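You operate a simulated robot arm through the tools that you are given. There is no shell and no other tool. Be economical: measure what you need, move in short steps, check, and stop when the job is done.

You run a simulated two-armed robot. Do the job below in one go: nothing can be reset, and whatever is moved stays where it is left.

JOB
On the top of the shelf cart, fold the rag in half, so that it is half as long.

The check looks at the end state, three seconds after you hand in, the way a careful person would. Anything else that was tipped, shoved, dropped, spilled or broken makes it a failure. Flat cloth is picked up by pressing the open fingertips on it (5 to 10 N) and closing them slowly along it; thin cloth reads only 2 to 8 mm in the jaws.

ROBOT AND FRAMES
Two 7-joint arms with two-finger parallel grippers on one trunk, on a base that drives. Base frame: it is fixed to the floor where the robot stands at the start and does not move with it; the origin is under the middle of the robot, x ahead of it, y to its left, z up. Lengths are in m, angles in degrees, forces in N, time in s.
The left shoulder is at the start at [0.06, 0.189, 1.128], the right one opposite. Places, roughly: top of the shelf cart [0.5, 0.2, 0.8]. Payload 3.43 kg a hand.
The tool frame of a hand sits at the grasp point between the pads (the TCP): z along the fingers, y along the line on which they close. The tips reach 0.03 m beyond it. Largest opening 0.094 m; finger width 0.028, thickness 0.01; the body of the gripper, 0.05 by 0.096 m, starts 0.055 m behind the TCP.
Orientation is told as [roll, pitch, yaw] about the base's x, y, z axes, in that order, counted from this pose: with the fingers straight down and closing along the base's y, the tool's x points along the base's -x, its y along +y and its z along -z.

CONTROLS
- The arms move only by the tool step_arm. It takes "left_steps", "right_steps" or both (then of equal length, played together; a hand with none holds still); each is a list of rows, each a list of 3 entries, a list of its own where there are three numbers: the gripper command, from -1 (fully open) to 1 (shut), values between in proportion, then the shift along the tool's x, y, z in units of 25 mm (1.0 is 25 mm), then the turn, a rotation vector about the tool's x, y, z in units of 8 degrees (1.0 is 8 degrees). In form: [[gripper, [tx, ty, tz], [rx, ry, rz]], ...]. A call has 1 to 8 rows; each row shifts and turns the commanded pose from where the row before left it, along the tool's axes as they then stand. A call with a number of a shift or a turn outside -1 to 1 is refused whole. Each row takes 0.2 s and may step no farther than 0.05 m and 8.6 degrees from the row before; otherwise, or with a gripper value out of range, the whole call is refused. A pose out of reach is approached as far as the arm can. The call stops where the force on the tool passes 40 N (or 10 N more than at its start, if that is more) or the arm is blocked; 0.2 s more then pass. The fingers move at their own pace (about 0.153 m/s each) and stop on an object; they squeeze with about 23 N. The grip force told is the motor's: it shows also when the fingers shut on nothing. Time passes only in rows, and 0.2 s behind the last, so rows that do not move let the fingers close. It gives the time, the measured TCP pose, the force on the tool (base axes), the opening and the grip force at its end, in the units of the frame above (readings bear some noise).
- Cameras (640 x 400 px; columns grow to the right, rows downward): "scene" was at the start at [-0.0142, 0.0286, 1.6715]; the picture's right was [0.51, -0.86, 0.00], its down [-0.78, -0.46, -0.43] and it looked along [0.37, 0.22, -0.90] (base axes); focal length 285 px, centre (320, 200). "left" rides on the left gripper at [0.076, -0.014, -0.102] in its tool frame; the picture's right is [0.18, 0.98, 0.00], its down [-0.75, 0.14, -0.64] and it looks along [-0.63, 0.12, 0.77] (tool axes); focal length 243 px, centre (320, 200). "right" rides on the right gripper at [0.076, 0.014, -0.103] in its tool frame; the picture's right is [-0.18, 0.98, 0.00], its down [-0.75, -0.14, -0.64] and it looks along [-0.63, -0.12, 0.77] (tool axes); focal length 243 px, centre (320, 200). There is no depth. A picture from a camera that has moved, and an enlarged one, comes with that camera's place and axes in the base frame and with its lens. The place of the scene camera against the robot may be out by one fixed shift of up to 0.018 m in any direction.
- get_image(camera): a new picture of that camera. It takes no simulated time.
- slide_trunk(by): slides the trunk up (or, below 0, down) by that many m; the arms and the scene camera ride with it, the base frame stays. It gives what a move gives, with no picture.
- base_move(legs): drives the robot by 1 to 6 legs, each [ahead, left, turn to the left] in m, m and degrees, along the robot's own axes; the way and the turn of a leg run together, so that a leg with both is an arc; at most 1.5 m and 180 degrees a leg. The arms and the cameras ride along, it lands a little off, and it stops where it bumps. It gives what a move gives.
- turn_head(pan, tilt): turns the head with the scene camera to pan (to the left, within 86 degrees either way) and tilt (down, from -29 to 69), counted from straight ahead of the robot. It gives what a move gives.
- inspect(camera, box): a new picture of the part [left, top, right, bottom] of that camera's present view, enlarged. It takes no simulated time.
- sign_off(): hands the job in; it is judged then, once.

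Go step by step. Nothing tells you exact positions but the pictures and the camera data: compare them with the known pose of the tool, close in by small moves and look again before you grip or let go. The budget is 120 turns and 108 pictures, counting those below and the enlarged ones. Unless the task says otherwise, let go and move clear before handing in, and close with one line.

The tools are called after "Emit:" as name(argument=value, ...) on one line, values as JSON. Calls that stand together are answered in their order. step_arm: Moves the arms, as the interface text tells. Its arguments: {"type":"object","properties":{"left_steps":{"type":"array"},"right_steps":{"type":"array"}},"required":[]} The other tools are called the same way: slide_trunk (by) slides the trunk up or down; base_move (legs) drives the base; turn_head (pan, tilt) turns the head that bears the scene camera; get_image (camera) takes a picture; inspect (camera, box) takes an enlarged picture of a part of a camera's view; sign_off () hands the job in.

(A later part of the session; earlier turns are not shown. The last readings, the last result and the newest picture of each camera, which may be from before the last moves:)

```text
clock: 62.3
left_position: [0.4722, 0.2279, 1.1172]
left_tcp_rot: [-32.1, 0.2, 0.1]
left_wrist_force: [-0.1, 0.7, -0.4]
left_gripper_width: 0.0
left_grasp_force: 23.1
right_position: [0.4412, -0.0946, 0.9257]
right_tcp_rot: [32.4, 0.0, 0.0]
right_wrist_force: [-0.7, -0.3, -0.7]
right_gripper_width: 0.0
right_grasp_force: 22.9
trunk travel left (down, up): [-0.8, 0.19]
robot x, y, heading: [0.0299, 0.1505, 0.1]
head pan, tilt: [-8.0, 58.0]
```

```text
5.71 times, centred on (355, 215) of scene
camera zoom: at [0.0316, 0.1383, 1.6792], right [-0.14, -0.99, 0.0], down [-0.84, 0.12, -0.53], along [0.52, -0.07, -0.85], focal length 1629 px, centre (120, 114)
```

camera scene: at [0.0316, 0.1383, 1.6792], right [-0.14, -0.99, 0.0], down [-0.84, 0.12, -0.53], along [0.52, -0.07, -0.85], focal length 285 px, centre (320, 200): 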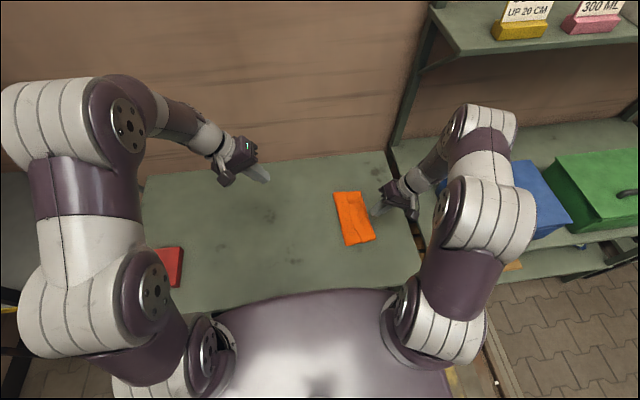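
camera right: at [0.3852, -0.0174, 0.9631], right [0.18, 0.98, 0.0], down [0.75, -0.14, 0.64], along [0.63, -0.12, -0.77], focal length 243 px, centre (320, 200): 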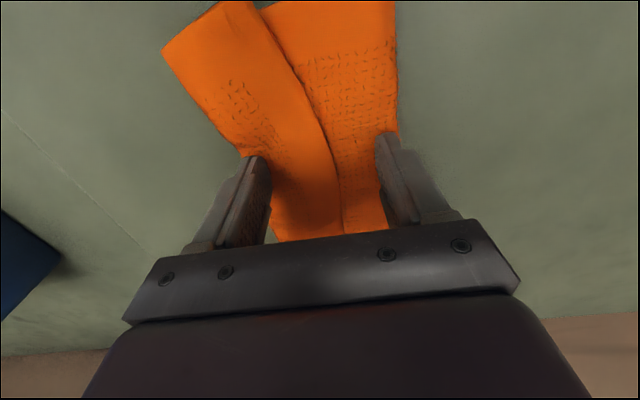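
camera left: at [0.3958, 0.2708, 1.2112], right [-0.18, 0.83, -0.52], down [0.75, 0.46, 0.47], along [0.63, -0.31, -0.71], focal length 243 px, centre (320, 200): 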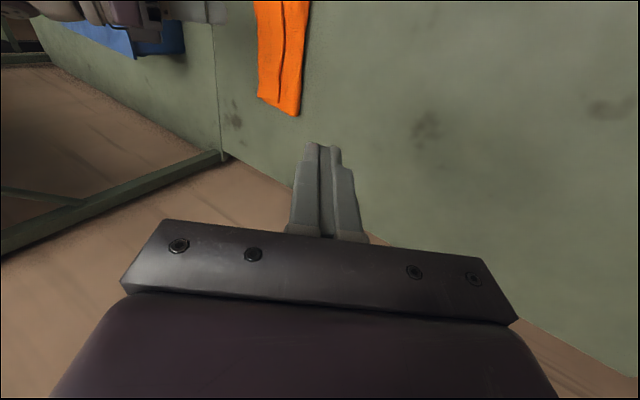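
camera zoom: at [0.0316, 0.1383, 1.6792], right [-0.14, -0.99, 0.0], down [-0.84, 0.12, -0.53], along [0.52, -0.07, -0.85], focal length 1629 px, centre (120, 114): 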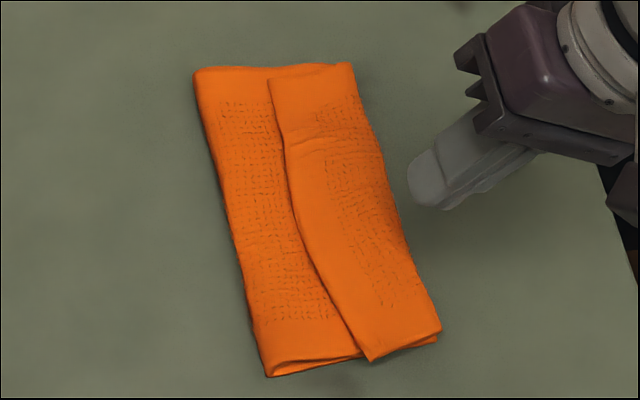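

Layout now: crease y≈+.014, A–D edge y≈-.025 to -.048, outer fold y≈-.087. Bring the left fingertips over the lower layer.

Emit:
step_arm(left_steps=[[1, [-0.1, -0.23, 0.93], [0, 0, 0]], [1, [-0.1, -0.23, 0.93], [0, 0, 0]], [1, [-0.1, -0.23, 0.93], [0, 0, 0]], [1, [0, -0.23, 0.93], [0, 0, 0]], [1, [0, -0.23, 0.93], [0, 0, 0]], [1, [0, -0.23, 0.93], [0, 0, 0]], [1, [0, -0.23, 0.93], [0, 0, 0]], [1, [0, -0.23, 0.93], [0, 0, 0]]])

Emit:
step_arm(left_steps=[[1, [0, -0.23, 0.93], [0, 0, 0]], [1, [0, -0.23, 0.93], [0, 0, 0]], [1, [0, -0.23, 0.93], [0, 0, 0]], [1, [0, -0.23, 0.93], [0, 0, 0]], [1, [0, -0.25, 0.9], [0, 0, 0]]])

Emit:
inspect(camera="scene", box=[280, 150, 420, 260])

Emit:
get_image(camera="left")

```text
clock: 64.1
left_position: [0.479, 0.0904, 0.9834]
left_tcp_rot: [-32.0, 0.0, 0.0]
left_wrist_force: [0.5, -0.7, 0.2]
left_gripper_width: 0.0
left_grasp_force: 22.7
right_position: [0.4405, -0.0958, 0.9245]
right_tcp_rot: [32.3, 0.0, -0.1]
right_wrist_force: [-0.2, 0.8, 0.2]
right_gripper_width: 0.0001
right_grasp_force: 23.1
trunk travel left (down, up): [-0.8, 0.19]
robot x, y, heading: [0.0306, 0.1502, -0.1]
head pan, tilt: [-8.0, 58.0]
```

```text
clock: 65.3
left_position: [0.4798, 0.0054, 0.9015]
left_tcp_rot: [-32.0, -0.1, 0.0]
left_wrist_force: [0.2, 0.0, 0.6]
left_gripper_width: 0.0001
left_grasp_force: 22.5
right_position: [0.4412, -0.0951, 0.9239]
right_tcp_rot: [32.2, 0.1, 0.0]
right_wrist_force: [-0.5, 0.5, -0.3]
right_gripper_width: 0.0
right_grasp_force: 23.3
trunk travel left (down, up): [-0.8, 0.19]
robot x, y, heading: [0.0305, 0.1497, 0.2]
head pan, tilt: [-8.0, 58.0]
```

```text
3.64 times, centred on (350, 205) of scene
camera zoom: at [0.0315, 0.1377, 1.6792], right [-0.14, -0.99, 0.0], down [-0.84, 0.12, -0.53], along [0.52, -0.07, -0.85], focal length 1036 px, centre (211, 182)
```

zoom: 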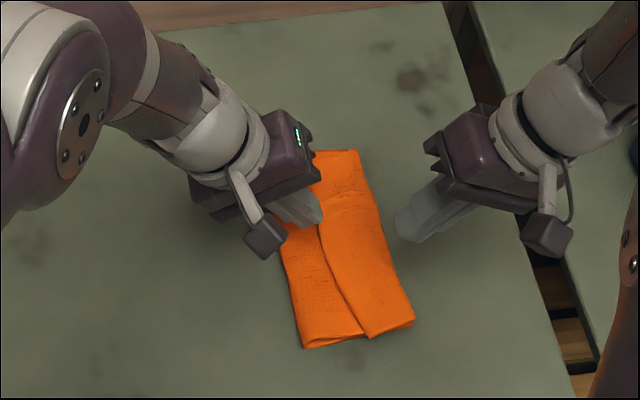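

```text
41 pictures are left
camera left: at [0.4035, 0.0461, 0.9962], right [-0.18, 0.83, -0.52], down [0.75, 0.46, 0.47], along [0.63, -0.31, -0.71], focal length 243 px, centre (320, 200)
```

left: 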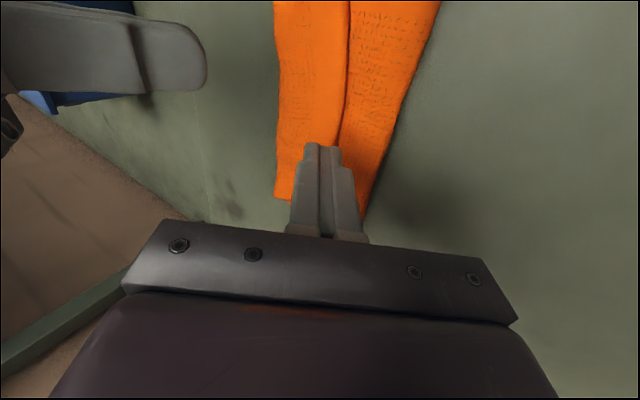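

Both tips line up. Lower left to pin, bring the right over the strip edge.

Emit:
step_arm(left_steps=[[1, [0, 0.4, 0.64], [0, 0, 0]], [1, [0, 0.4, 0.64], [0, 0, 0]], [1, [0, 0.1, 0.17], [0, 0, 0]]], right_steps=[[1, [-0.2, 0.2, 0.75], [0, 0, 0]], [1, [-0.2, 0.2, 0.75], [0, 0, 0]], [1, [-0.2, 0.2, 0.75], [0, 0, 0]]])

```text
clock: 66.1
left_position: [0.4776, 0.0045, 0.8593]
left_tcp_rot: [-31.9, 0.1, 0.0]
left_wrist_force: [-0.1, 0.0, 0.7]
left_gripper_width: 0.0
left_grasp_force: 23.3
right_position: [0.4562, -0.0531, 0.884]
right_tcp_rot: [32.2, 0.0, 0.1]
right_wrist_force: [-0.3, -0.2, -0.2]
right_gripper_width: 0.0
right_grasp_force: 22.9
trunk travel left (down, up): [-0.8, 0.19]
robot x, y, heading: [0.0319, 0.1507, 0.1]
head pan, tilt: [-8.0, 58.0]
```

Emit:
step_arm(left_steps=[[1, [0, 0.1, 0.17], [0, 0, 0]], [1, [0, 0.03, 0.05], [0, 0, 0]]], right_steps=[[1, [0, -0.23, 0.37], [0, 0, 0]], [1, [0, -0.2, 0.33], [0, 0, 0]]])

Emit:
inspect(camera="scene", box=[300, 170, 400, 250])

```text
clock: 66.7
left_position: [0.4796, 0.0049, 0.8552]
left_tcp_rot: [-32.1, -0.3, -0.1]
left_wrist_force: [-0.6, 2.0, 11.4]
left_gripper_width: 0.0002
left_grasp_force: 23.1
right_position: [0.4547, -0.0524, 0.8652]
right_tcp_rot: [32.1, -0.1, 0.1]
right_wrist_force: [-0.5, -0.3, 1.4]
right_gripper_width: 0.0001
right_grasp_force: 22.7
trunk travel left (down, up): [-0.8, 0.19]
robot x, y, heading: [0.031, 0.154, -0.1]
head pan, tilt: [-8.0, 58.0]
```

```text
5.00 times, centred on (350, 210) of scene
camera zoom: at [0.0296, 0.1392, 1.6794], right [-0.14, -0.99, 0.0], down [-0.84, 0.12, -0.53], along [0.53, -0.07, -0.85], focal length 1425 px, centre (170, 150)
```

zoom: 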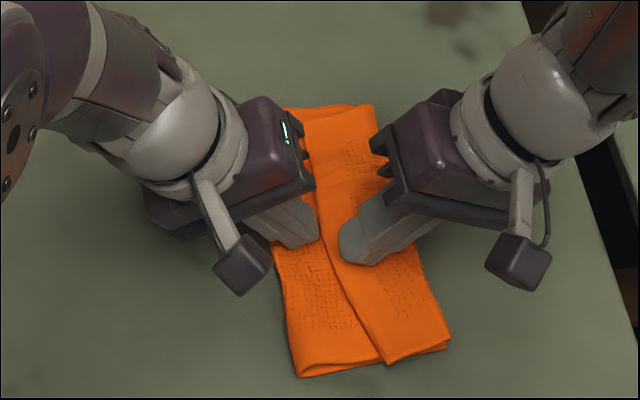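

Left pins with 11 N. Press the right lightly and drag -y 6 cm.

Emit:
step_arm(right_steps=[[1, [0, -0.03, 0.05], [0, 0, 0]], [1, [0, -0.424, -0.265], [0, 0, 0]], [1, [0, -0.424, -0.265], [0, 0, 0]], [1, [0, -0.424, -0.265], [0, 0, 0]], [1, [0, -0.424, -0.265], [0, 0, 0]]])

Emit:
inspect(camera="scene", box=[300, 170, 400, 250])

```text
clock: 67.9
left_position: [0.4766, 0.0032, 0.8546]
left_tcp_rot: [-32.1, -0.1, 0.1]
left_wrist_force: [3.1, 1.2, 17.9]
left_gripper_width: 0.0
left_grasp_force: 22.8
right_position: [0.455, -0.103, 0.8633]
right_tcp_rot: [32.1, -0.1, -0.1]
right_wrist_force: [0.0, -0.3, -0.5]
right_gripper_width: 0.0
right_grasp_force: 23.0
trunk travel left (down, up): [-0.8, 0.19]
robot x, y, heading: [0.027, 0.1502, 0.1]
head pan, tilt: [-8.0, 58.0]
```

```text
5.00 times, centred on (350, 210) of scene
camera zoom: at [0.0296, 0.139, 1.6792], right [-0.14, -0.99, 0.0], down [-0.84, 0.12, -0.53], along [0.53, -0.07, -0.85], focal length 1425 px, centre (170, 150)
```

zoom: 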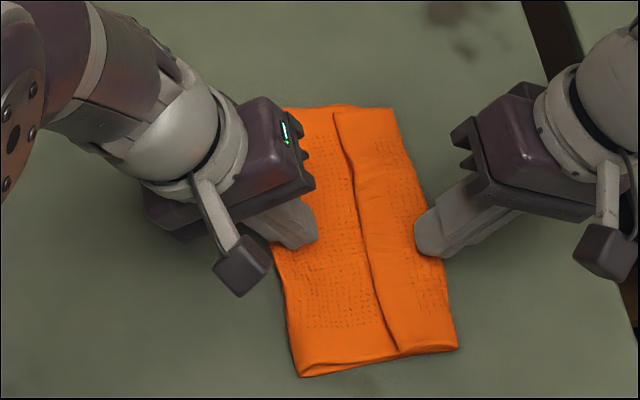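

It works: the strip rolled outward ~2.5 cm with the lower layers pinned. Repeat the stroke.

Emit:
step_arm(right_steps=[[1, [0, 0.25, -0.41], [0, 0, 0]], [1, [0, 0.52, 0.33], [0, 0, 0]], [1, [0, 0.52, 0.33], [0, 0, 0]], [1, [0, -0.27, 0.43], [0, 0, 0]], [1, [0, -0.03, 0.05], [0, 0, 0]]])

```text
clock: 69.1
left_position: [0.4783, 0.0041, 0.854]
left_tcp_rot: [-32.1, -0.1, 0.0]
left_wrist_force: [4.2, 0.7, 20.3]
left_gripper_width: 0.0003
left_grasp_force: 22.9
right_position: [0.4544, -0.0713, 0.8618]
right_tcp_rot: [32.1, -0.1, -0.1]
right_wrist_force: [-0.6, 0.8, 1.9]
right_gripper_width: 0.0
right_grasp_force: 23.3
trunk travel left (down, up): [-0.8, 0.19]
robot x, y, heading: [0.0307, 0.1508, 0.5]
head pan, tilt: [-8.0, 58.0]
```

Emit:
step_arm(right_steps=[[1, [0, -0.03, 0.06], [0, 0, 0]], [1, [0, -0.424, -0.265], [0, 0, 0]], [1, [0, -0.424, -0.265], [0, 0, 0]], [1, [0, -0.424, -0.255], [0, 0, 0]], [1, [0, -0.424, -0.255], [0, 0, 0]], [1, [0, -0.424, -0.255], [0, 0, 0]]])

Emit:
inspect(camera="scene", box=[300, 170, 400, 250])

```text
clock: 70.5
left_position: [0.4786, 0.0045, 0.8553]
left_tcp_rot: [-32.0, -0.1, 0.0]
left_wrist_force: [3.9, 0.2, 22.2]
left_gripper_width: 0.0001
left_grasp_force: 23.3
right_position: [0.455, -0.1345, 0.8584]
right_tcp_rot: [32.2, -0.1, 0.0]
right_wrist_force: [0.0, 0.4, 0.0]
right_gripper_width: 0.0002
right_grasp_force: 23.2
trunk travel left (down, up): [-0.8, 0.19]
robot x, y, heading: [0.0294, 0.151, -0.1]
head pan, tilt: [-8.0, 58.0]
```

```text
5.00 times, centred on (350, 210) of scene
camera zoom: at [0.0291, 0.139, 1.6792], right [-0.14, -0.99, 0.0], down [-0.84, 0.12, -0.53], along [0.53, -0.07, -0.85], focal length 1425 px, centre (170, 150)
```

zoom: 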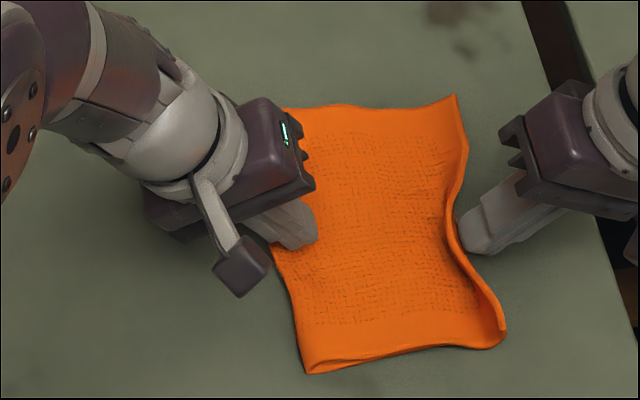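

Excellent — the strip has unrolled and the top layer now spans the full half. Lift both hands clear (right first sideways/up) and look.

Emit:
step_arm(right_steps=[[1, [0, -0.4, -0.9], [0, 0, 0]], [1, [0, 0, -1], [0, 0, 0]], [1, [0, 0, -1], [0, 0, 0]], [1, [0, 0, -1], [0, 0, 0]], [1, [0, 0, 0], [0, 0, 0]], [1, [0, 0, 0], [0, 0, 0]], [1, [0, 0, 0], [0, 0, 0]]], left_steps=[[1, [0, 0, 0], [0, 0, 0]], [1, [0, 0, 0], [0, 0, 0]], [1, [0, -0.1, -0.17], [0, 0, 0]], [1, [0, -0.3, -0.7], [0, 0, 0]], [1, [0, 0, -1], [0, 0, 0]], [1, [0, 0, -1], [0, 0, 0]], [1, [0, 0, -1], [0, 0, 0]]])

Emit:
inspect(camera="scene", box=[300, 170, 400, 250])

Emit:
get_image(camera="right")

Emit:
get_image(camera="left")

```text
clock: 72.1
left_position: [0.4767, 0.0458, 0.94]
left_tcp_rot: [-32.0, -0.1, 0.0]
left_wrist_force: [0.0, 0.7, -0.4]
left_gripper_width: 0.0
left_grasp_force: 22.8
right_position: [0.4569, -0.1927, 0.9349]
right_tcp_rot: [32.2, 0.1, 0.0]
right_wrist_force: [0.2, -0.3, 0.4]
right_gripper_width: 0.0001
right_grasp_force: 23.2
trunk travel left (down, up): [-0.8, 0.19]
robot x, y, heading: [0.0277, 0.1511, -0.2]
head pan, tilt: [-8.0, 58.0]
```

```text
5.00 times, centred on (350, 210) of scene
camera zoom: at [0.0306, 0.1388, 1.6791], right [-0.14, -0.99, 0.0], down [-0.84, 0.12, -0.53], along [0.53, -0.07, -0.85], focal length 1425 px, centre (170, 150)
```

zoom: 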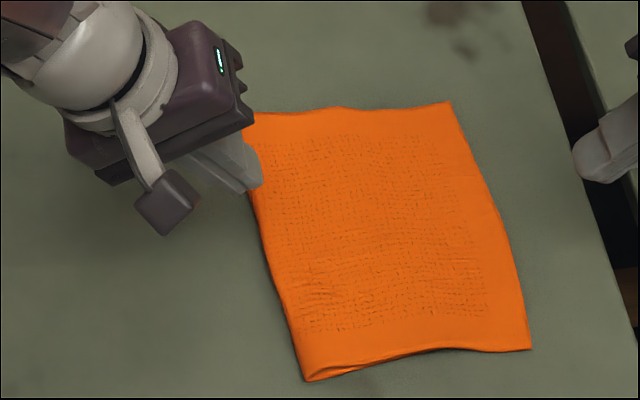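

```text
36 pictures are left
camera right: at [0.3817, -0.2346, 1.0302], right [0.18, 0.83, 0.52], down [0.75, -0.46, 0.47], along [0.63, 0.31, -0.71], focal length 243 px, centre (320, 200)
```

right: 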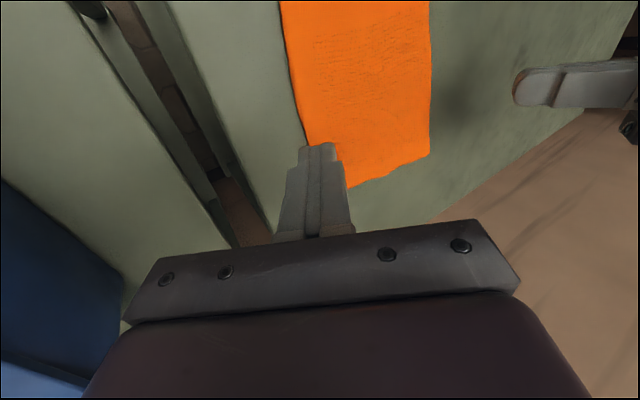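

```text
35 pictures are left
camera left: at [0.4008, 0.0885, 1.0346], right [-0.18, 0.83, -0.52], down [0.75, 0.46, 0.47], along [0.63, -0.31, -0.71], focal length 243 px, centre (320, 200)
```

left: 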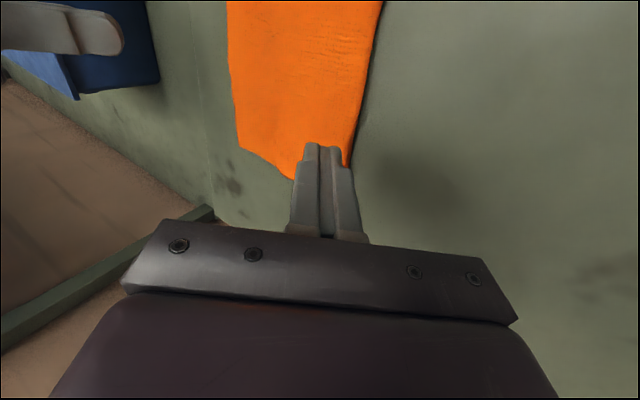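

Very close: top layer ≈.147 m long, so its edge overhangs the lower edge by ~3 cm. I'll tuck the top edge back: retract the left hand, and re-orient the right (level, yaw -90°).

Emit:
step_arm(right_steps=[[1, [0, 0, -0.5], [1, 0, 0]], [1, [0, 0, -0.5], [1, 0, 0]], [0.5, [0, 0, 0], [1, 0, 0]], [0, [0, 0, 0], [1, 0, 0]], [0, [0, 0.5, 0], [0, 0, 1]], [0, [0, 0.5, 0], [0, 0, 1]], [0, [0, 0, 0], [0, 0, 1]], [0, [0, 0, 0], [0, 0, 1]]], left_steps=[[1, [0, 0.3, -1], [0, 0, 0]], [1, [0, 0.3, -1], [0, 0, 0]], [1, [0, 0.3, -1], [0, 0, 0]], [1, [0, 0.3, -1], [0, 0, 0]], [1, [0, 0.5, -1], [0, 0, 0]], [1, [0, 0.9, -0.8], [0, 0, 0]], [1, [0, 0.9, -0.8], [0, 0, 0]], [1, [0, 0.9, -0.8], [0, 0, 0]]])

Emit:
step_arm(right_steps=[[0, [0, 0, 0], [0, 0, 1]], [0, [0, 0, 0], [0, 0, 1]], [0, [0, 0, 0], [0, 0, 1]], [0, [0, 0, 0], [0, 0, 1]], [0, [0, 0, 0], [0, 0, 1]], [0, [0, 0, 0], [0, 0, 1]], [0, [0, 0, 0], [0, 0, 1]], [0, [0, 0, 0], [0, 0, 0.25]]])

```text
clock: 73.9
left_position: [0.476, 0.2399, 1.0391]
left_tcp_rot: [-31.9, 0.0, 0.0]
left_wrist_force: [1.3, 0.7, -0.2]
left_gripper_width: 0.0003
left_grasp_force: 23.3
right_position: [0.4582, -0.1815, 0.9574]
right_tcp_rot: [0.2, 0.0, -32.1]
right_wrist_force: [-1.2, 0.9, 0.0]
right_gripper_width: 0.0468
right_grasp_force: 0.0
trunk travel left (down, up): [-0.8, 0.19]
robot x, y, heading: [0.0311, 0.1476, -0.2]
head pan, tilt: [-8.0, 58.0]
```

```text
clock: 75.7
left_position: [0.4767, 0.2391, 1.0396]
left_tcp_rot: [-32.0, 0.0, 0.1]
left_wrist_force: [0.0, -0.2, -0.7]
left_gripper_width: 0.0
left_grasp_force: 23.1
right_position: [0.4578, -0.1817, 0.9575]
right_tcp_rot: [-0.1, 0.1, -90.1]
right_wrist_force: [0.1, 0.3, 0.0]
right_gripper_width: 0.0471
right_grasp_force: 0.1
trunk travel left (down, up): [-0.8, 0.19]
robot x, y, heading: [0.0292, 0.1523, -0.1]
head pan, tilt: [-8.0, 58.0]
```

Emit:
step_arm(right_steps=[[0, [0.47, 0.77, 0.5], [0, 0, 0]], [0, [0.47, 0.77, 0.5], [0, 0, 0]], [0, [0.47, 0.77, 0.6], [0, 0, 0]], [0, [0.47, 0.77, 0.7], [0, 0, 0]]])

Emit:
get_image(camera="right")

```text
clock: 76.7
left_position: [0.4779, 0.2384, 1.039]
left_tcp_rot: [-32.1, 0.1, 0.0]
left_wrist_force: [1.7, 0.1, 0.0]
left_gripper_width: 0.0
left_grasp_force: 23.5
right_position: [0.5351, -0.1351, 0.8992]
right_tcp_rot: [0.0, 0.2, -90.0]
right_wrist_force: [-0.4, 0.7, -0.4]
right_gripper_width: 0.0471
right_grasp_force: 0.1
trunk travel left (down, up): [-0.8, 0.19]
robot x, y, heading: [0.0318, 0.153, -0.1]
head pan, tilt: [-8.0, 58.0]
```

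```text
34 pictures are left
camera right: at [0.5505, -0.0574, 1.0024], right [0.98, -0.18, 0.0], down [-0.14, -0.76, 0.64], along [-0.12, -0.63, -0.77], focal length 243 px, centre (320, 200)
```

right: 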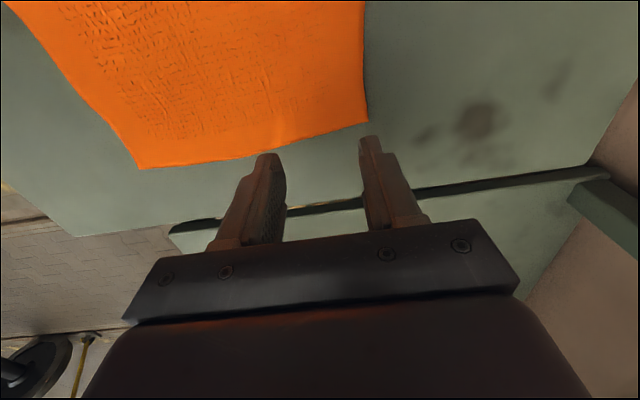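

A is at (.572,-.134), the edge at y≈-.138 under the fingers. Press.

Emit:
step_arm(right_steps=[[0, [0, 0, 0.9], [0, 0, 0]], [0, [0, 0, 0.8], [0, 0, 0]], [0, [0, 0, 0.12], [0, 0, 0]]])

```text
clock: 77.5
left_position: [0.477, 0.2384, 1.0392]
left_tcp_rot: [-32.0, -0.1, 0.0]
left_wrist_force: [-0.2, 0.2, -0.7]
left_gripper_width: 0.0001
left_grasp_force: 23.0
right_position: [0.533, -0.1348, 0.856]
right_tcp_rot: [0.2, 0.3, -90.0]
right_wrist_force: [0.6, -0.6, 0.0]
right_gripper_width: 0.047
right_grasp_force: 0.1
trunk travel left (down, up): [-0.8, 0.19]
robot x, y, heading: [0.0329, 0.1478, -0.2]
head pan, tilt: [-8.0, 58.0]
```

Emit:
step_arm(right_steps=[[0, [0, 0, 0.12], [0, 0, 0]], [0, [0, 0, 0.05], [0, 0, 0]]])

```text
clock: 78.1
left_position: [0.4747, 0.2391, 1.0407]
left_tcp_rot: [-31.9, 0.0, 0.0]
left_wrist_force: [-1.0, -0.6, -0.3]
left_gripper_width: 0.0
left_grasp_force: 23.1
right_position: [0.5337, -0.1354, 0.8525]
right_tcp_rot: [0.2, 0.0, -90.0]
right_wrist_force: [-2.9, -3.7, 18.9]
right_gripper_width: 0.047
right_grasp_force: 0.7
trunk travel left (down, up): [-0.8, 0.19]
robot x, y, heading: [0.032, 0.1504, 0.1]
head pan, tilt: [-8.0, 58.0]
```

Emit:
step_arm(right_steps=[[0, [0, 0, -0.1], [0, 0, 0]], [0.15, [0, 0, 0], [0, 0, 0]], [0.3, [0, 0, 0], [0, 0, 0]], [0.45, [0, 0, 0], [0, 0, 0]], [0.6, [0, 0, 0], [0, 0, 0]], [0.75, [0, 0, 0], [0, 0, 0]], [0.9, [0, 0, 0], [0, 0, 0]], [1, [0, 0, 0], [0, 0, 0]]])

Emit:
get_image(camera="right")

```text
clock: 79.9
left_position: [0.4759, 0.2389, 1.0395]
left_tcp_rot: [-32.0, 0.0, 0.0]
left_wrist_force: [-0.1, 0.3, 0.1]
left_gripper_width: 0.0
left_grasp_force: 22.8
right_position: [0.5345, -0.1345, 0.8521]
right_tcp_rot: [0.1, 0.3, -90.0]
right_wrist_force: [0.7, -0.9, 8.7]
right_gripper_width: 0.0045
right_grasp_force: 22.9
trunk travel left (down, up): [-0.8, 0.19]
robot x, y, heading: [0.0301, 0.1521, -0.1]
head pan, tilt: [-8.0, 58.0]
```

```text
33 pictures are left
camera right: at [0.5498, -0.0564, 0.9568], right [0.98, -0.18, 0.0], down [-0.14, -0.76, 0.64], along [-0.12, -0.63, -0.77], focal length 243 px, centre (320, 200)
```

right: 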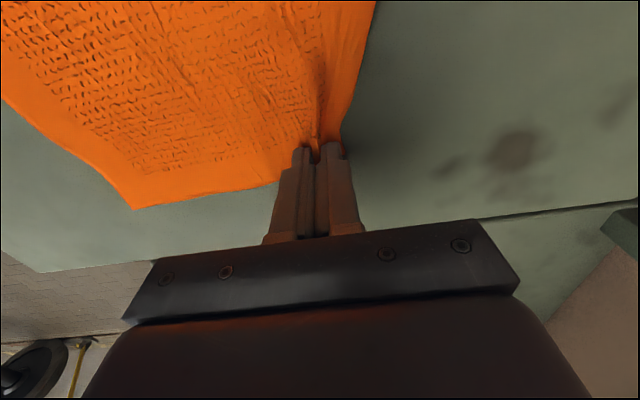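

Single layer gripped (4.5 mm). Lift ~4 cm and look at where the lower edge B–C lies.

Emit:
step_arm(right_steps=[[1, [0, 0, -0.8], [0, 0, 0]], [1, [0.3, 0, -0.9], [0, 0, 0]]])

Emit:
get_image(camera="right")

Emit:
inspect(camera="scene", box=[300, 170, 400, 250])

```text
clock: 80.5
left_position: [0.4763, 0.2399, 1.0396]
left_tcp_rot: [-32.0, 0.1, 0.0]
left_wrist_force: [-0.2, 0.4, -0.4]
left_gripper_width: 0.0
left_grasp_force: 22.5
right_position: [0.5341, -0.1241, 0.8972]
right_tcp_rot: [0.0, 0.1, -90.0]
right_wrist_force: [-0.4, 0.7, 0.6]
right_gripper_width: 0.004
right_grasp_force: 23.0
trunk travel left (down, up): [-0.8, 0.19]
robot x, y, heading: [0.0334, 0.1511, -0.2]
head pan, tilt: [-8.0, 58.0]
```

```text
32 pictures are left
camera right: at [0.5493, -0.0478, 1.0001], right [0.98, -0.18, 0.0], down [-0.14, -0.76, 0.64], along [-0.12, -0.63, -0.77], focal length 243 px, centre (320, 200)
```

right: 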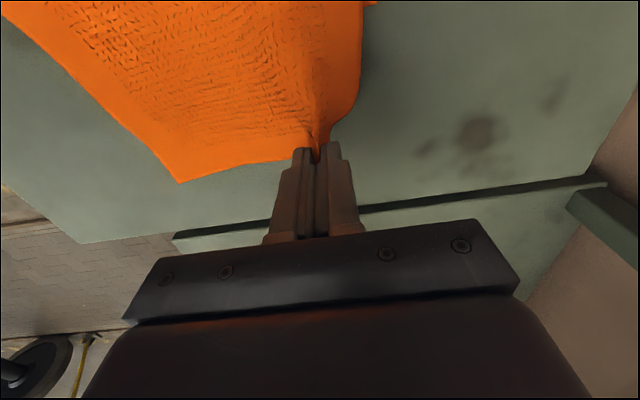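

```text
5.00 times, centred on (350, 210) of scene
camera zoom: at [0.0302, 0.1394, 1.6791], right [-0.14, -0.99, 0.0], down [-0.84, 0.12, -0.53], along [0.53, -0.07, -0.85], focal length 1425 px, centre (170, 150)
```

zoom: 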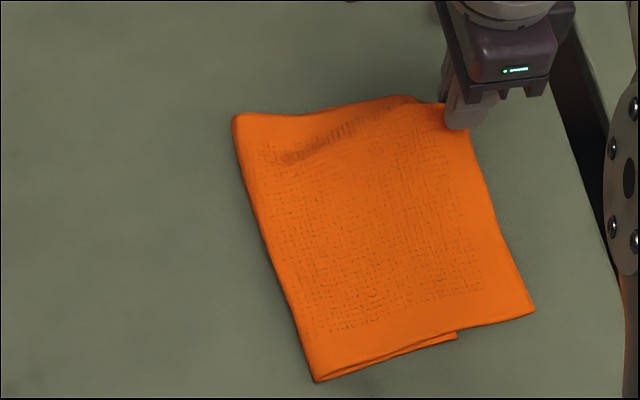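

I can see C's lower corner ~4–5 cm short of D, and B seems even shorter. Lift A further and back to see underneath.

Emit:
step_arm(right_steps=[[1, [0.8, 0, -0.8], [0, 0, 0]], [1, [0.8, 0, -0.8], [0, 0, 0]], [1, [0.6, 0, -0.4], [0, 0, 0]]])

Emit:
get_image(camera="right")

Emit:
inspect(camera="scene", box=[300, 170, 400, 250])

```text
clock: 81.3
left_position: [0.4767, 0.2393, 1.0388]
left_tcp_rot: [-32.0, 0.0, 0.0]
left_wrist_force: [-0.6, -0.9, -0.9]
left_gripper_width: 0.0
left_grasp_force: 23.0
right_position: [0.5359, -0.0706, 0.9442]
right_tcp_rot: [0.0, 0.1, -90.0]
right_wrist_force: [-0.1, -0.2, -0.2]
right_gripper_width: 0.0044
right_grasp_force: 22.9
trunk travel left (down, up): [-0.8, 0.19]
robot x, y, heading: [0.0277, 0.1474, -0.1]
head pan, tilt: [-8.0, 58.0]
```

```text
30 pictures are left
camera right: at [0.5516, 0.0069, 1.0482], right [0.98, -0.18, 0.0], down [-0.14, -0.76, 0.64], along [-0.12, -0.63, -0.77], focal length 243 px, centre (320, 200)
```

right: 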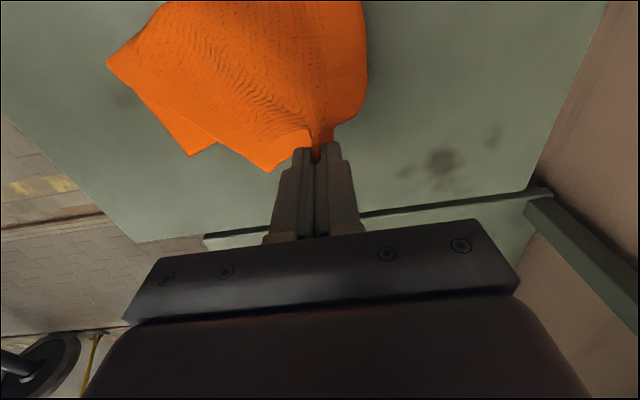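

```text
5.00 times, centred on (350, 210) of scene
camera zoom: at [0.0315, 0.1385, 1.6791], right [-0.14, -0.99, 0.0], down [-0.84, 0.12, -0.53], along [0.52, -0.07, -0.85], focal length 1425 px, centre (170, 150)
```

zoom: 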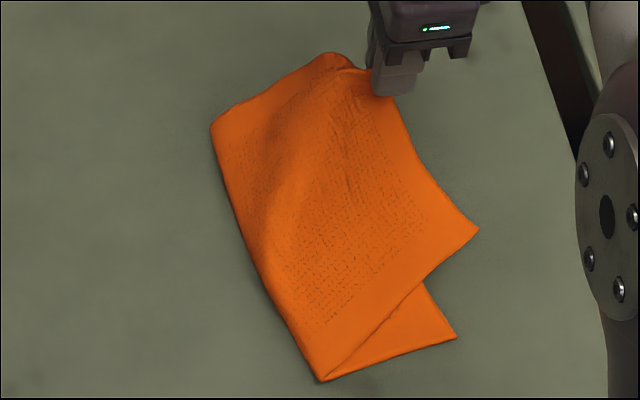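

With A lifted it is a clean single fold, but the lower edge runs from B(.58,-.056) to C(.395,-.095), so the top overlaps unevenly. I'll set A onto B, then D onto C, then pin that edge and sweep the slack out at the crease. Lower A onto B now.

Emit:
step_arm(right_steps=[[1, [0.3, 0.1, 0.5], [0, 0, 0]], [1, [0.3, 0.1, 0.9], [0, 0, 0]], [1, [0.15, 0, 0.9], [0, 0, 0]], [1, [0, 0, 0.9], [0, 0, 0]]])

Emit:
get_image(camera="right")

Emit:
inspect(camera="scene", box=[290, 160, 400, 250])

```text
clock: 82.3
left_position: [0.4767, 0.2384, 1.0383]
left_tcp_rot: [-32.0, 0.0, 0.0]
left_wrist_force: [0.3, -0.4, 0.0]
left_gripper_width: 0.0
left_grasp_force: 23.0
right_position: [0.5386, -0.0527, 0.8646]
right_tcp_rot: [0.0, 0.3, -90.0]
right_wrist_force: [0.5, 0.2, 1.0]
right_gripper_width: 0.0043
right_grasp_force: 23.6
trunk travel left (down, up): [-0.8, 0.19]
robot x, y, heading: [0.0311, 0.1509, -0.0]
head pan, tilt: [-8.0, 58.0]
```

```text
28 pictures are left
camera right: at [0.5545, 0.0247, 0.9674], right [0.98, -0.18, 0.0], down [-0.14, -0.76, 0.64], along [-0.12, -0.63, -0.77], focal length 243 px, centre (320, 200)
```

right: 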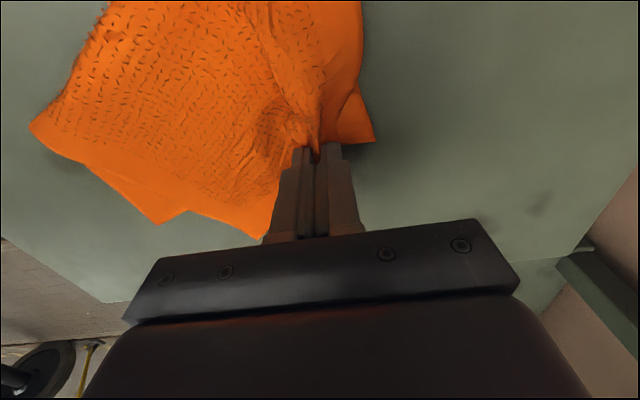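

```text
4.44 times, centred on (345, 205) of scene
camera zoom: at [0.0316, 0.1383, 1.6792], right [-0.14, -0.99, 0.0], down [-0.84, 0.12, -0.53], along [0.52, -0.07, -0.85], focal length 1267 px, centre (209, 178)
```

zoom: 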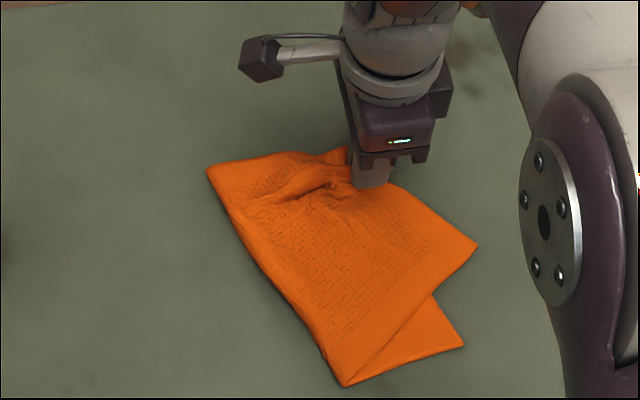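

A is at B within about a centimetre. Open, lift, and look.

Emit:
step_arm(right_steps=[[1, [0, 0, 0.15], [0, 0, 0]], [0.6, [0, 0, 0], [0, 0, 0]], [0.2, [0, 0, 0], [0, 0, 0]], [0.2, [0, 0, -0.6], [0, 0, 0]], [0.2, [0, 0, -1], [0, 0, 0]], [0.2, [-0.5, -0.5, -1], [0, 0, 0]], [0.2, [-1, -1, -0.5], [0, 0, 0]], [0.2, [-0.5, -1, 0], [0, 0, 0]]])

Emit:
get_image(camera="right")

Emit:
inspect(camera="scene", box=[290, 160, 400, 250])

```text
clock: 84.1
left_position: [0.4753, 0.2388, 1.0399]
left_tcp_rot: [-32.0, 0.0, 0.0]
left_wrist_force: [0.3, -0.1, 0.5]
left_gripper_width: 0.0
left_grasp_force: 22.8
right_position: [0.4775, -0.1018, 0.9406]
right_tcp_rot: [0.0, 0.2, -89.9]
right_wrist_force: [0.3, -0.2, 1.0]
right_gripper_width: 0.0376
right_grasp_force: 0.1
trunk travel left (down, up): [-0.8, 0.19]
robot x, y, heading: [0.0288, 0.1527, 0.1]
head pan, tilt: [-8.0, 58.0]
```

```text
26 pictures are left
camera right: at [0.4922, -0.0256, 1.0426], right [0.98, -0.18, 0.0], down [-0.14, -0.76, 0.64], along [-0.12, -0.63, -0.77], focal length 243 px, centre (320, 200)
```

right: 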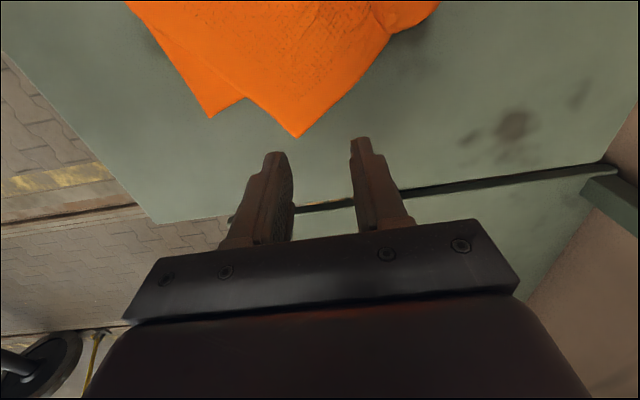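

```text
4.44 times, centred on (345, 205) of scene
camera zoom: at [0.0305, 0.1384, 1.6791], right [-0.14, -0.99, 0.0], down [-0.84, 0.12, -0.53], along [0.53, -0.07, -0.85], focal length 1267 px, centre (209, 178)
```

zoom: 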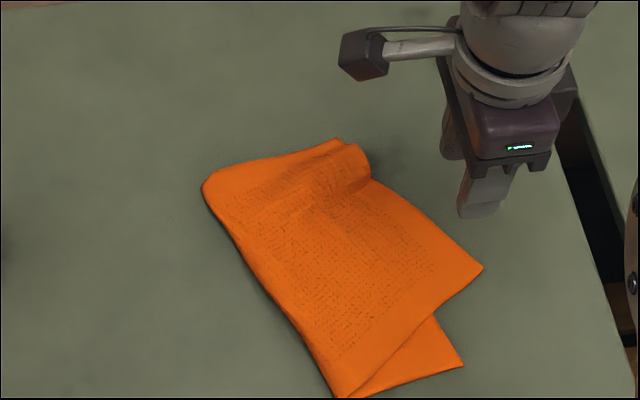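

D at (.452,-.123) overhangs as a single layer; C at (.378,-.090). Grip D at its corner.

Emit:
step_arm(right_steps=[[0.3, [-0.29, -0.9, 0.9], [0, 0, 0]], [0.3, [0, 0, 0.9], [0, 0, 0]], [0.3, [0, 0, 0.9], [0, 0, 0]], [0.3, [0, 0, 0.6], [0, 0, 0]], [0.3, [0, 0, 0.1], [0, 0, 0]]])

Emit:
inspect(camera="right", box=[160, 40, 480, 240])

```text
clock: 85.3
left_position: [0.4764, 0.2398, 1.0385]
left_tcp_rot: [-32.1, 0.1, 0.0]
left_wrist_force: [-0.1, -0.8, -0.1]
left_gripper_width: 0.0001
left_grasp_force: 23.2
right_position: [0.452, -0.1084, 0.8544]
right_tcp_rot: [0.0, 0.2, -90.0]
right_wrist_force: [-0.8, -0.8, 1.7]
right_gripper_width: 0.0329
right_grasp_force: 0.0
trunk travel left (down, up): [-0.8, 0.19]
robot x, y, heading: [0.0275, 0.1526, 0.2]
head pan, tilt: [-8.0, 58.0]
```

```text
2.00 times, centred on (320, 140) of right
camera zoom: at [0.469, -0.0308, 0.9577], right [0.98, -0.18, 0.0], down [-0.14, -0.76, 0.64], along [-0.12, -0.63, -0.77], focal length 485 px, centre (320, 320)
```

zoom: 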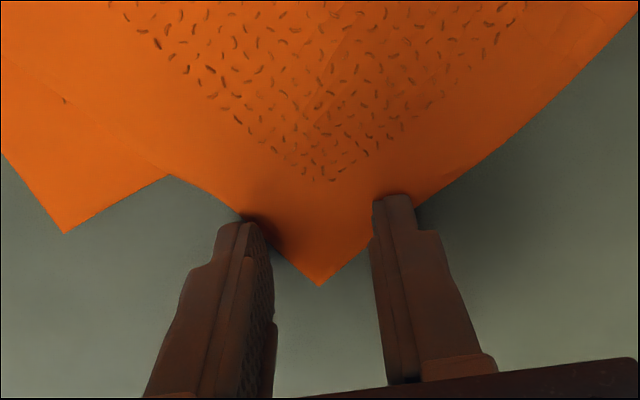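

Perfectly centred. Press and close.

Emit:
step_arm(right_steps=[[0.3, [0, 0, 0.07], [0, 0, 0]], [0.45, [0, 0, 0], [0, 0, 0]], [0.55, [0, 0, 0], [0, 0, 0]], [0.65, [0, 0, 0], [0, 0, 0]], [0.75, [0, 0, 0], [0, 0, 0]], [0.85, [0, 0, 0], [0, 0, 0]], [1, [0, 0, 0], [0, 0, 0]], [1, [0, 0, 0], [0, 0, 0]]])

```text
clock: 87.1
left_position: [0.4755, 0.2399, 1.0405]
left_tcp_rot: [-32.1, -0.1, 0.0]
left_wrist_force: [-0.2, -0.8, 1.2]
left_gripper_width: 0.0002
left_grasp_force: 22.8
right_position: [0.4528, -0.1085, 0.8522]
right_tcp_rot: [0.1, 0.1, -90.0]
right_wrist_force: [0.7, -0.6, 14.9]
right_gripper_width: 0.0034
right_grasp_force: 23.7
trunk travel left (down, up): [-0.8, 0.19]
robot x, y, heading: [0.029, 0.1478, 0.0]
head pan, tilt: [-8.0, 58.0]
```

Gripped. Lift, carry D to above C and rotate about -22° to align with the lower edge.

Emit:
step_arm(right_steps=[[1, [0, 0, -0.9], [0, 0, 0]], [1, [0.2, 0, -0.9], [0, 0, 0]], [1, [0.4, -0.9, 0], [0, 0, 0]], [1, [0.4, -0.9, 0], [0, 0, 0]], [1, [0.2, -0.88, 0], [0, 0, 0]], [1, [0, 0, 0], [0, 0, 0.9]], [1, [0, 0, 0], [0, 0, 0.9]], [1, [0, 0, 0.5], [0, 0, 0.9]]])

Emit:
get_image(camera="right")

Emit:
inspect(camera="scene", box=[290, 160, 400, 250])

```text
clock: 88.9
left_position: [0.4771, 0.2388, 1.0391]
left_tcp_rot: [-32.1, 0.0, -0.1]
left_wrist_force: [-0.9, 0.1, 0.2]
left_gripper_width: 0.0
left_grasp_force: 23.0
right_position: [0.3883, -0.0804, 0.8833]
right_tcp_rot: [-0.1, 0.2, -111.8]
right_wrist_force: [0.2, 0.5, -0.5]
right_gripper_width: 0.0027
right_grasp_force: 22.7
trunk travel left (down, up): [-0.8, 0.19]
robot x, y, heading: [0.0278, 0.1531, -0.1]
head pan, tilt: [-8.0, 58.0]
```

```text
23 pictures are left
camera right: at [0.4299, -0.0137, 0.9874], right [0.85, -0.53, 0.0], down [-0.41, -0.65, 0.64], along [-0.34, -0.54, -0.77], focal length 243 px, centre (320, 200)
```

right: 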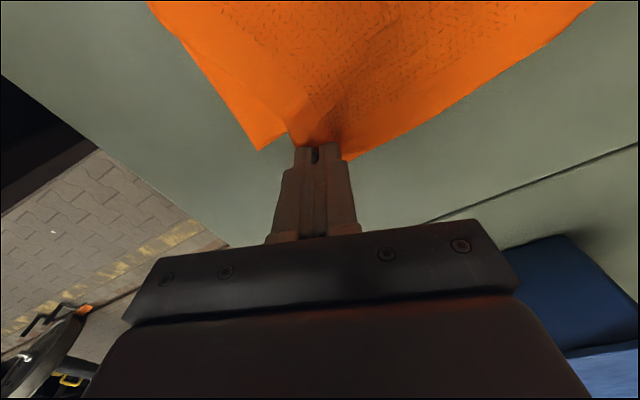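

```text
4.44 times, centred on (345, 205) of scene
camera zoom: at [0.0319, 0.138, 1.6791], right [-0.14, -0.99, 0.0], down [-0.84, 0.12, -0.53], along [0.52, -0.07, -0.85], focal length 1267 px, centre (209, 178)
```

zoom: 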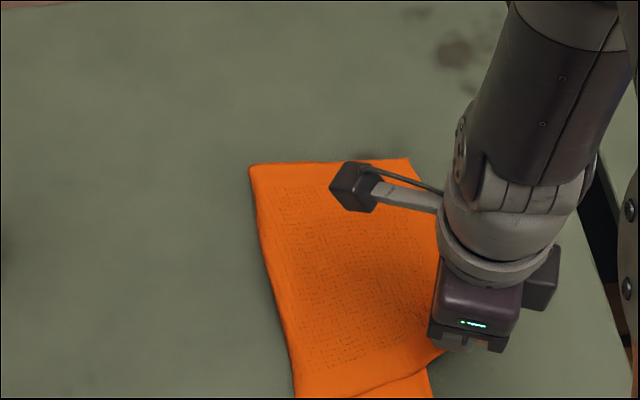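

The pull has flattened the fold nicely (far end ≈.13 long). C is now at about (.344,-.062); move D a bit further toward it and lower.

Emit:
step_arm(right_steps=[[1, [0.24, -0.7, 0], [0, 0, 0]], [1, [0.24, -0.7, 0.4], [0, 0, 0]], [1, [0, 0, 0.5], [0, 0, 0]]])

Emit:
get_image(camera="right")

Emit:
inspect(camera="scene", box=[290, 170, 400, 270])

```text
clock: 89.7
left_position: [0.4773, 0.2391, 1.0386]
left_tcp_rot: [-32.0, 0.0, 0.1]
left_wrist_force: [0.3, -1.2, 0.1]
left_gripper_width: 0.0001
left_grasp_force: 22.8
right_position: [0.3601, -0.0566, 0.8618]
right_tcp_rot: [-0.1, 0.1, -111.6]
right_wrist_force: [-0.4, 1.0, -0.9]
right_gripper_width: 0.0022
right_grasp_force: 22.4
trunk travel left (down, up): [-0.8, 0.19]
robot x, y, heading: [0.0275, 0.151, 0.1]
head pan, tilt: [-8.0, 58.0]
```

```text
21 pictures are left
camera right: at [0.4026, 0.01, 0.965], right [0.85, -0.53, 0.0], down [-0.41, -0.65, 0.64], along [-0.34, -0.54, -0.77], focal length 243 px, centre (320, 200)
```

right: 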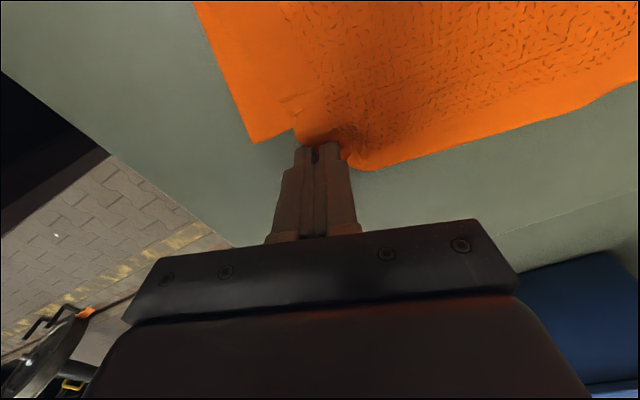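

```text
4.00 times, centred on (345, 220) of scene
camera zoom: at [0.0318, 0.1379, 1.6791], right [-0.14, -0.99, 0.0], down [-0.84, 0.12, -0.53], along [0.52, -0.07, -0.85], focal length 1140 px, centre (220, 120)
```

zoom: 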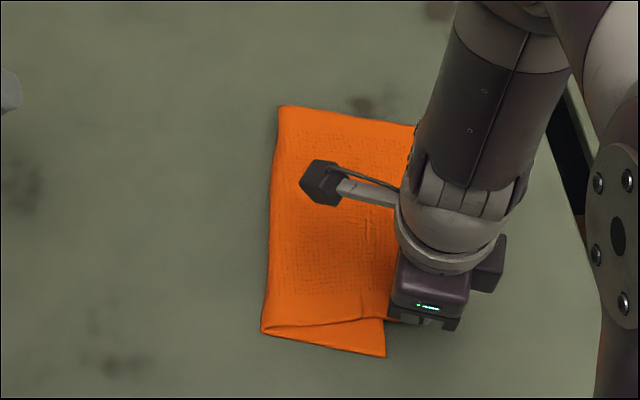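

The whole rag turns with the pull now, so I release D here and check.

Emit:
step_arm(right_steps=[[1, [0, 0, 0.15], [0, 0, 0]], [0.6, [0, 0, 0], [0, 0, 0]], [0.2, [0, 0, 0], [0, 0, 0]], [0.2, [0, 0, -0.6], [0, 0, 0]], [0.2, [-0.5, 0, -1], [0, 0, 0]], [0.2, [-1, 0, -1], [0, 0, 0]], [0.2, [-1, 0, -1], [0, 0, 0]], [0.2, [-1, 0, -1], [0, 0, 0]]])

Emit:
inspect(camera="scene", box=[300, 180, 390, 260])

Emit:
get_image(camera="right")

```text
clock: 91.5
left_position: [0.4772, 0.2391, 1.0392]
left_tcp_rot: [-31.9, 0.0, 0.0]
left_wrist_force: [0.6, 0.3, 0.0]
left_gripper_width: 0.0
left_grasp_force: 23.0
right_position: [0.3266, -0.1378, 0.9726]
right_tcp_rot: [-0.2, 0.2, -111.5]
right_wrist_force: [-0.4, 0.7, -0.1]
right_gripper_width: 0.0377
right_grasp_force: 0.0
trunk travel left (down, up): [-0.8, 0.19]
robot x, y, heading: [0.029, 0.1479, -0.3]
head pan, tilt: [-8.0, 58.0]
```

```text
5.00 times, centred on (345, 220) of scene
camera zoom: at [0.0311, 0.1371, 1.6791], right [-0.14, -0.99, 0.0], down [-0.84, 0.12, -0.53], along [0.52, -0.07, -0.85], focal length 1425 px, centre (195, 100)
```

zoom: 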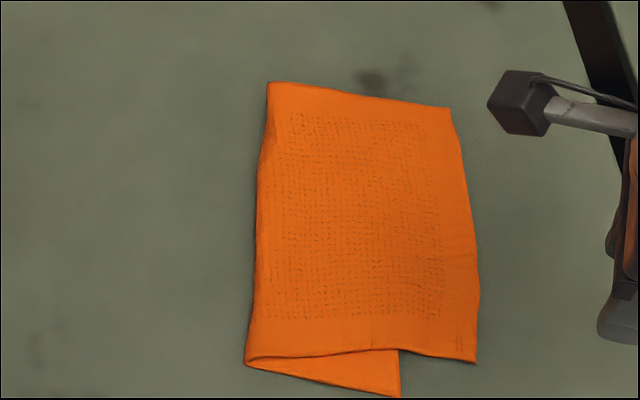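

```text
18 pictures are left
camera right: at [0.3699, -0.072, 1.077], right [0.85, -0.53, 0.0], down [-0.41, -0.65, 0.64], along [-0.34, -0.54, -0.77], focal length 243 px, centre (320, 200)
```

right: 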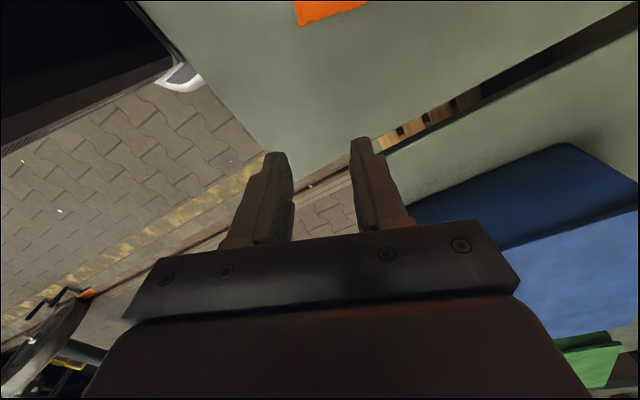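

Far end is aligned (A on B), but D(.335,-.082) is ~5 cm past C(.320,-.030). I'll pick D again and swing it about A mostly in +y. Approach D first.

Emit:
step_arm(right_steps=[[0.3, [0.9, -0.1, 0.6], [0, 0, 0]], [0.3, [0.9, -0.1, 0.6], [0, 0, 0]], [0.3, [0.9, -0.1, 0.6], [0, 0, 0]], [0.3, [0, 0, 0.6], [0, 0, 1]], [0.3, [0, 0, 0.4], [0, 0, 1]], [0.3, [0, 0, 0], [0, 0, 1]]])

Emit:
get_image(camera="right")

```text
clock: 92.9
left_position: [0.4778, 0.2393, 1.0381]
left_tcp_rot: [-32.0, 0.0, 0.0]
left_wrist_force: [-0.9, 0.2, 0.3]
left_gripper_width: 0.0
left_grasp_force: 23.5
right_position: [0.3439, -0.0722, 0.9037]
right_tcp_rot: [0.0, 0.0, -135.8]
right_wrist_force: [-0.2, -0.8, 0.5]
right_gripper_width: 0.0328
right_grasp_force: 0.0
trunk travel left (down, up): [-0.8, 0.19]
robot x, y, heading: [0.0341, 0.1495, 0.2]
head pan, tilt: [-8.0, 58.0]
```

```text
17 pictures are left
camera right: at [0.4105, -0.0273, 1.0067], right [0.55, -0.83, 0.0], down [-0.64, -0.43, 0.64], along [-0.53, -0.35, -0.77], focal length 243 px, centre (320, 200)
```

right: 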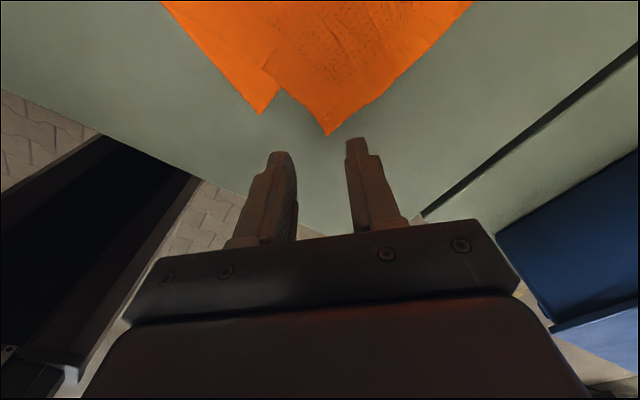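

D at (.346,-.079). Adjust and go down.

Emit:
step_arm(right_steps=[[0.3, [0.43, 0.25, 0.8], [0, 0, 0]], [0.3, [0, 0, 0.8], [0, 0, 0]], [0.3, [0, 0, 0.35], [0, 0, 0]]])

Emit:
inspect(camera="right", box=[160, 40, 480, 240])

```text
clock: 93.7
left_position: [0.4758, 0.2378, 1.0393]
left_tcp_rot: [-32.0, 0.1, -0.1]
left_wrist_force: [-0.7, 0.1, -1.0]
left_gripper_width: 0.0
left_grasp_force: 22.6
right_position: [0.3583, -0.0688, 0.8546]
right_tcp_rot: [-0.2, 0.0, -135.7]
right_wrist_force: [-0.3, -0.2, 2.1]
right_gripper_width: 0.033
right_grasp_force: 0.0
trunk travel left (down, up): [-0.8, 0.19]
robot x, y, heading: [0.0301, 0.1508, -0.1]
head pan, tilt: [-8.0, 58.0]
```

```text
2.00 times, centred on (320, 140) of right
camera zoom: at [0.4235, -0.0246, 0.9582], right [0.56, -0.83, 0.0], down [-0.64, -0.43, 0.64], along [-0.53, -0.35, -0.77], focal length 485 px, centre (320, 320)
```

zoom: 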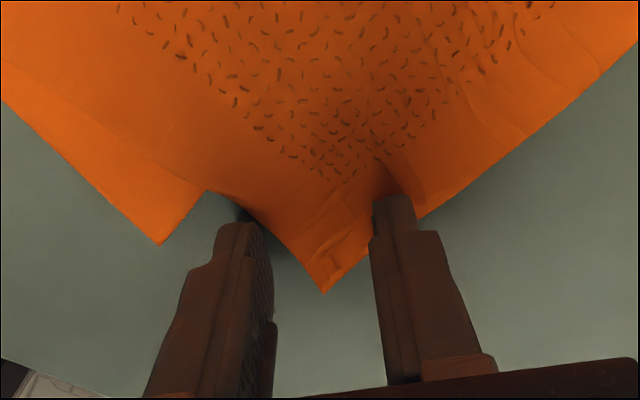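

Centred on D again. Press, close, and lift a little.

Emit:
step_arm(right_steps=[[0.3, [0, 0, 0.07], [0, 0, 0]], [0.45, [0, 0, 0], [0, 0, 0]], [0.55, [0, 0, 0], [0, 0, 0]], [0.65, [0, 0, 0], [0, 0, 0]], [0.75, [0, 0, 0], [0, 0, 0]], [0.85, [0, 0, 0], [0, 0, 0]], [1, [0, 0, 0], [0, 0, 0]], [1, [0, 0, 0], [0, 0, 0]]])

```text
clock: 95.5
left_position: [0.4763, 0.2378, 1.0401]
left_tcp_rot: [-31.9, 0.0, 0.0]
left_wrist_force: [-0.4, -0.2, 0.1]
left_gripper_width: 0.0
left_grasp_force: 22.7
right_position: [0.3574, -0.0687, 0.8541]
right_tcp_rot: [-0.1, 0.2, -135.7]
right_wrist_force: [1.6, -1.1, 13.0]
right_gripper_width: 0.0029
right_grasp_force: 23.2
trunk travel left (down, up): [-0.8, 0.19]
robot x, y, heading: [0.0273, 0.1496, -0.2]
head pan, tilt: [-8.0, 58.0]
```

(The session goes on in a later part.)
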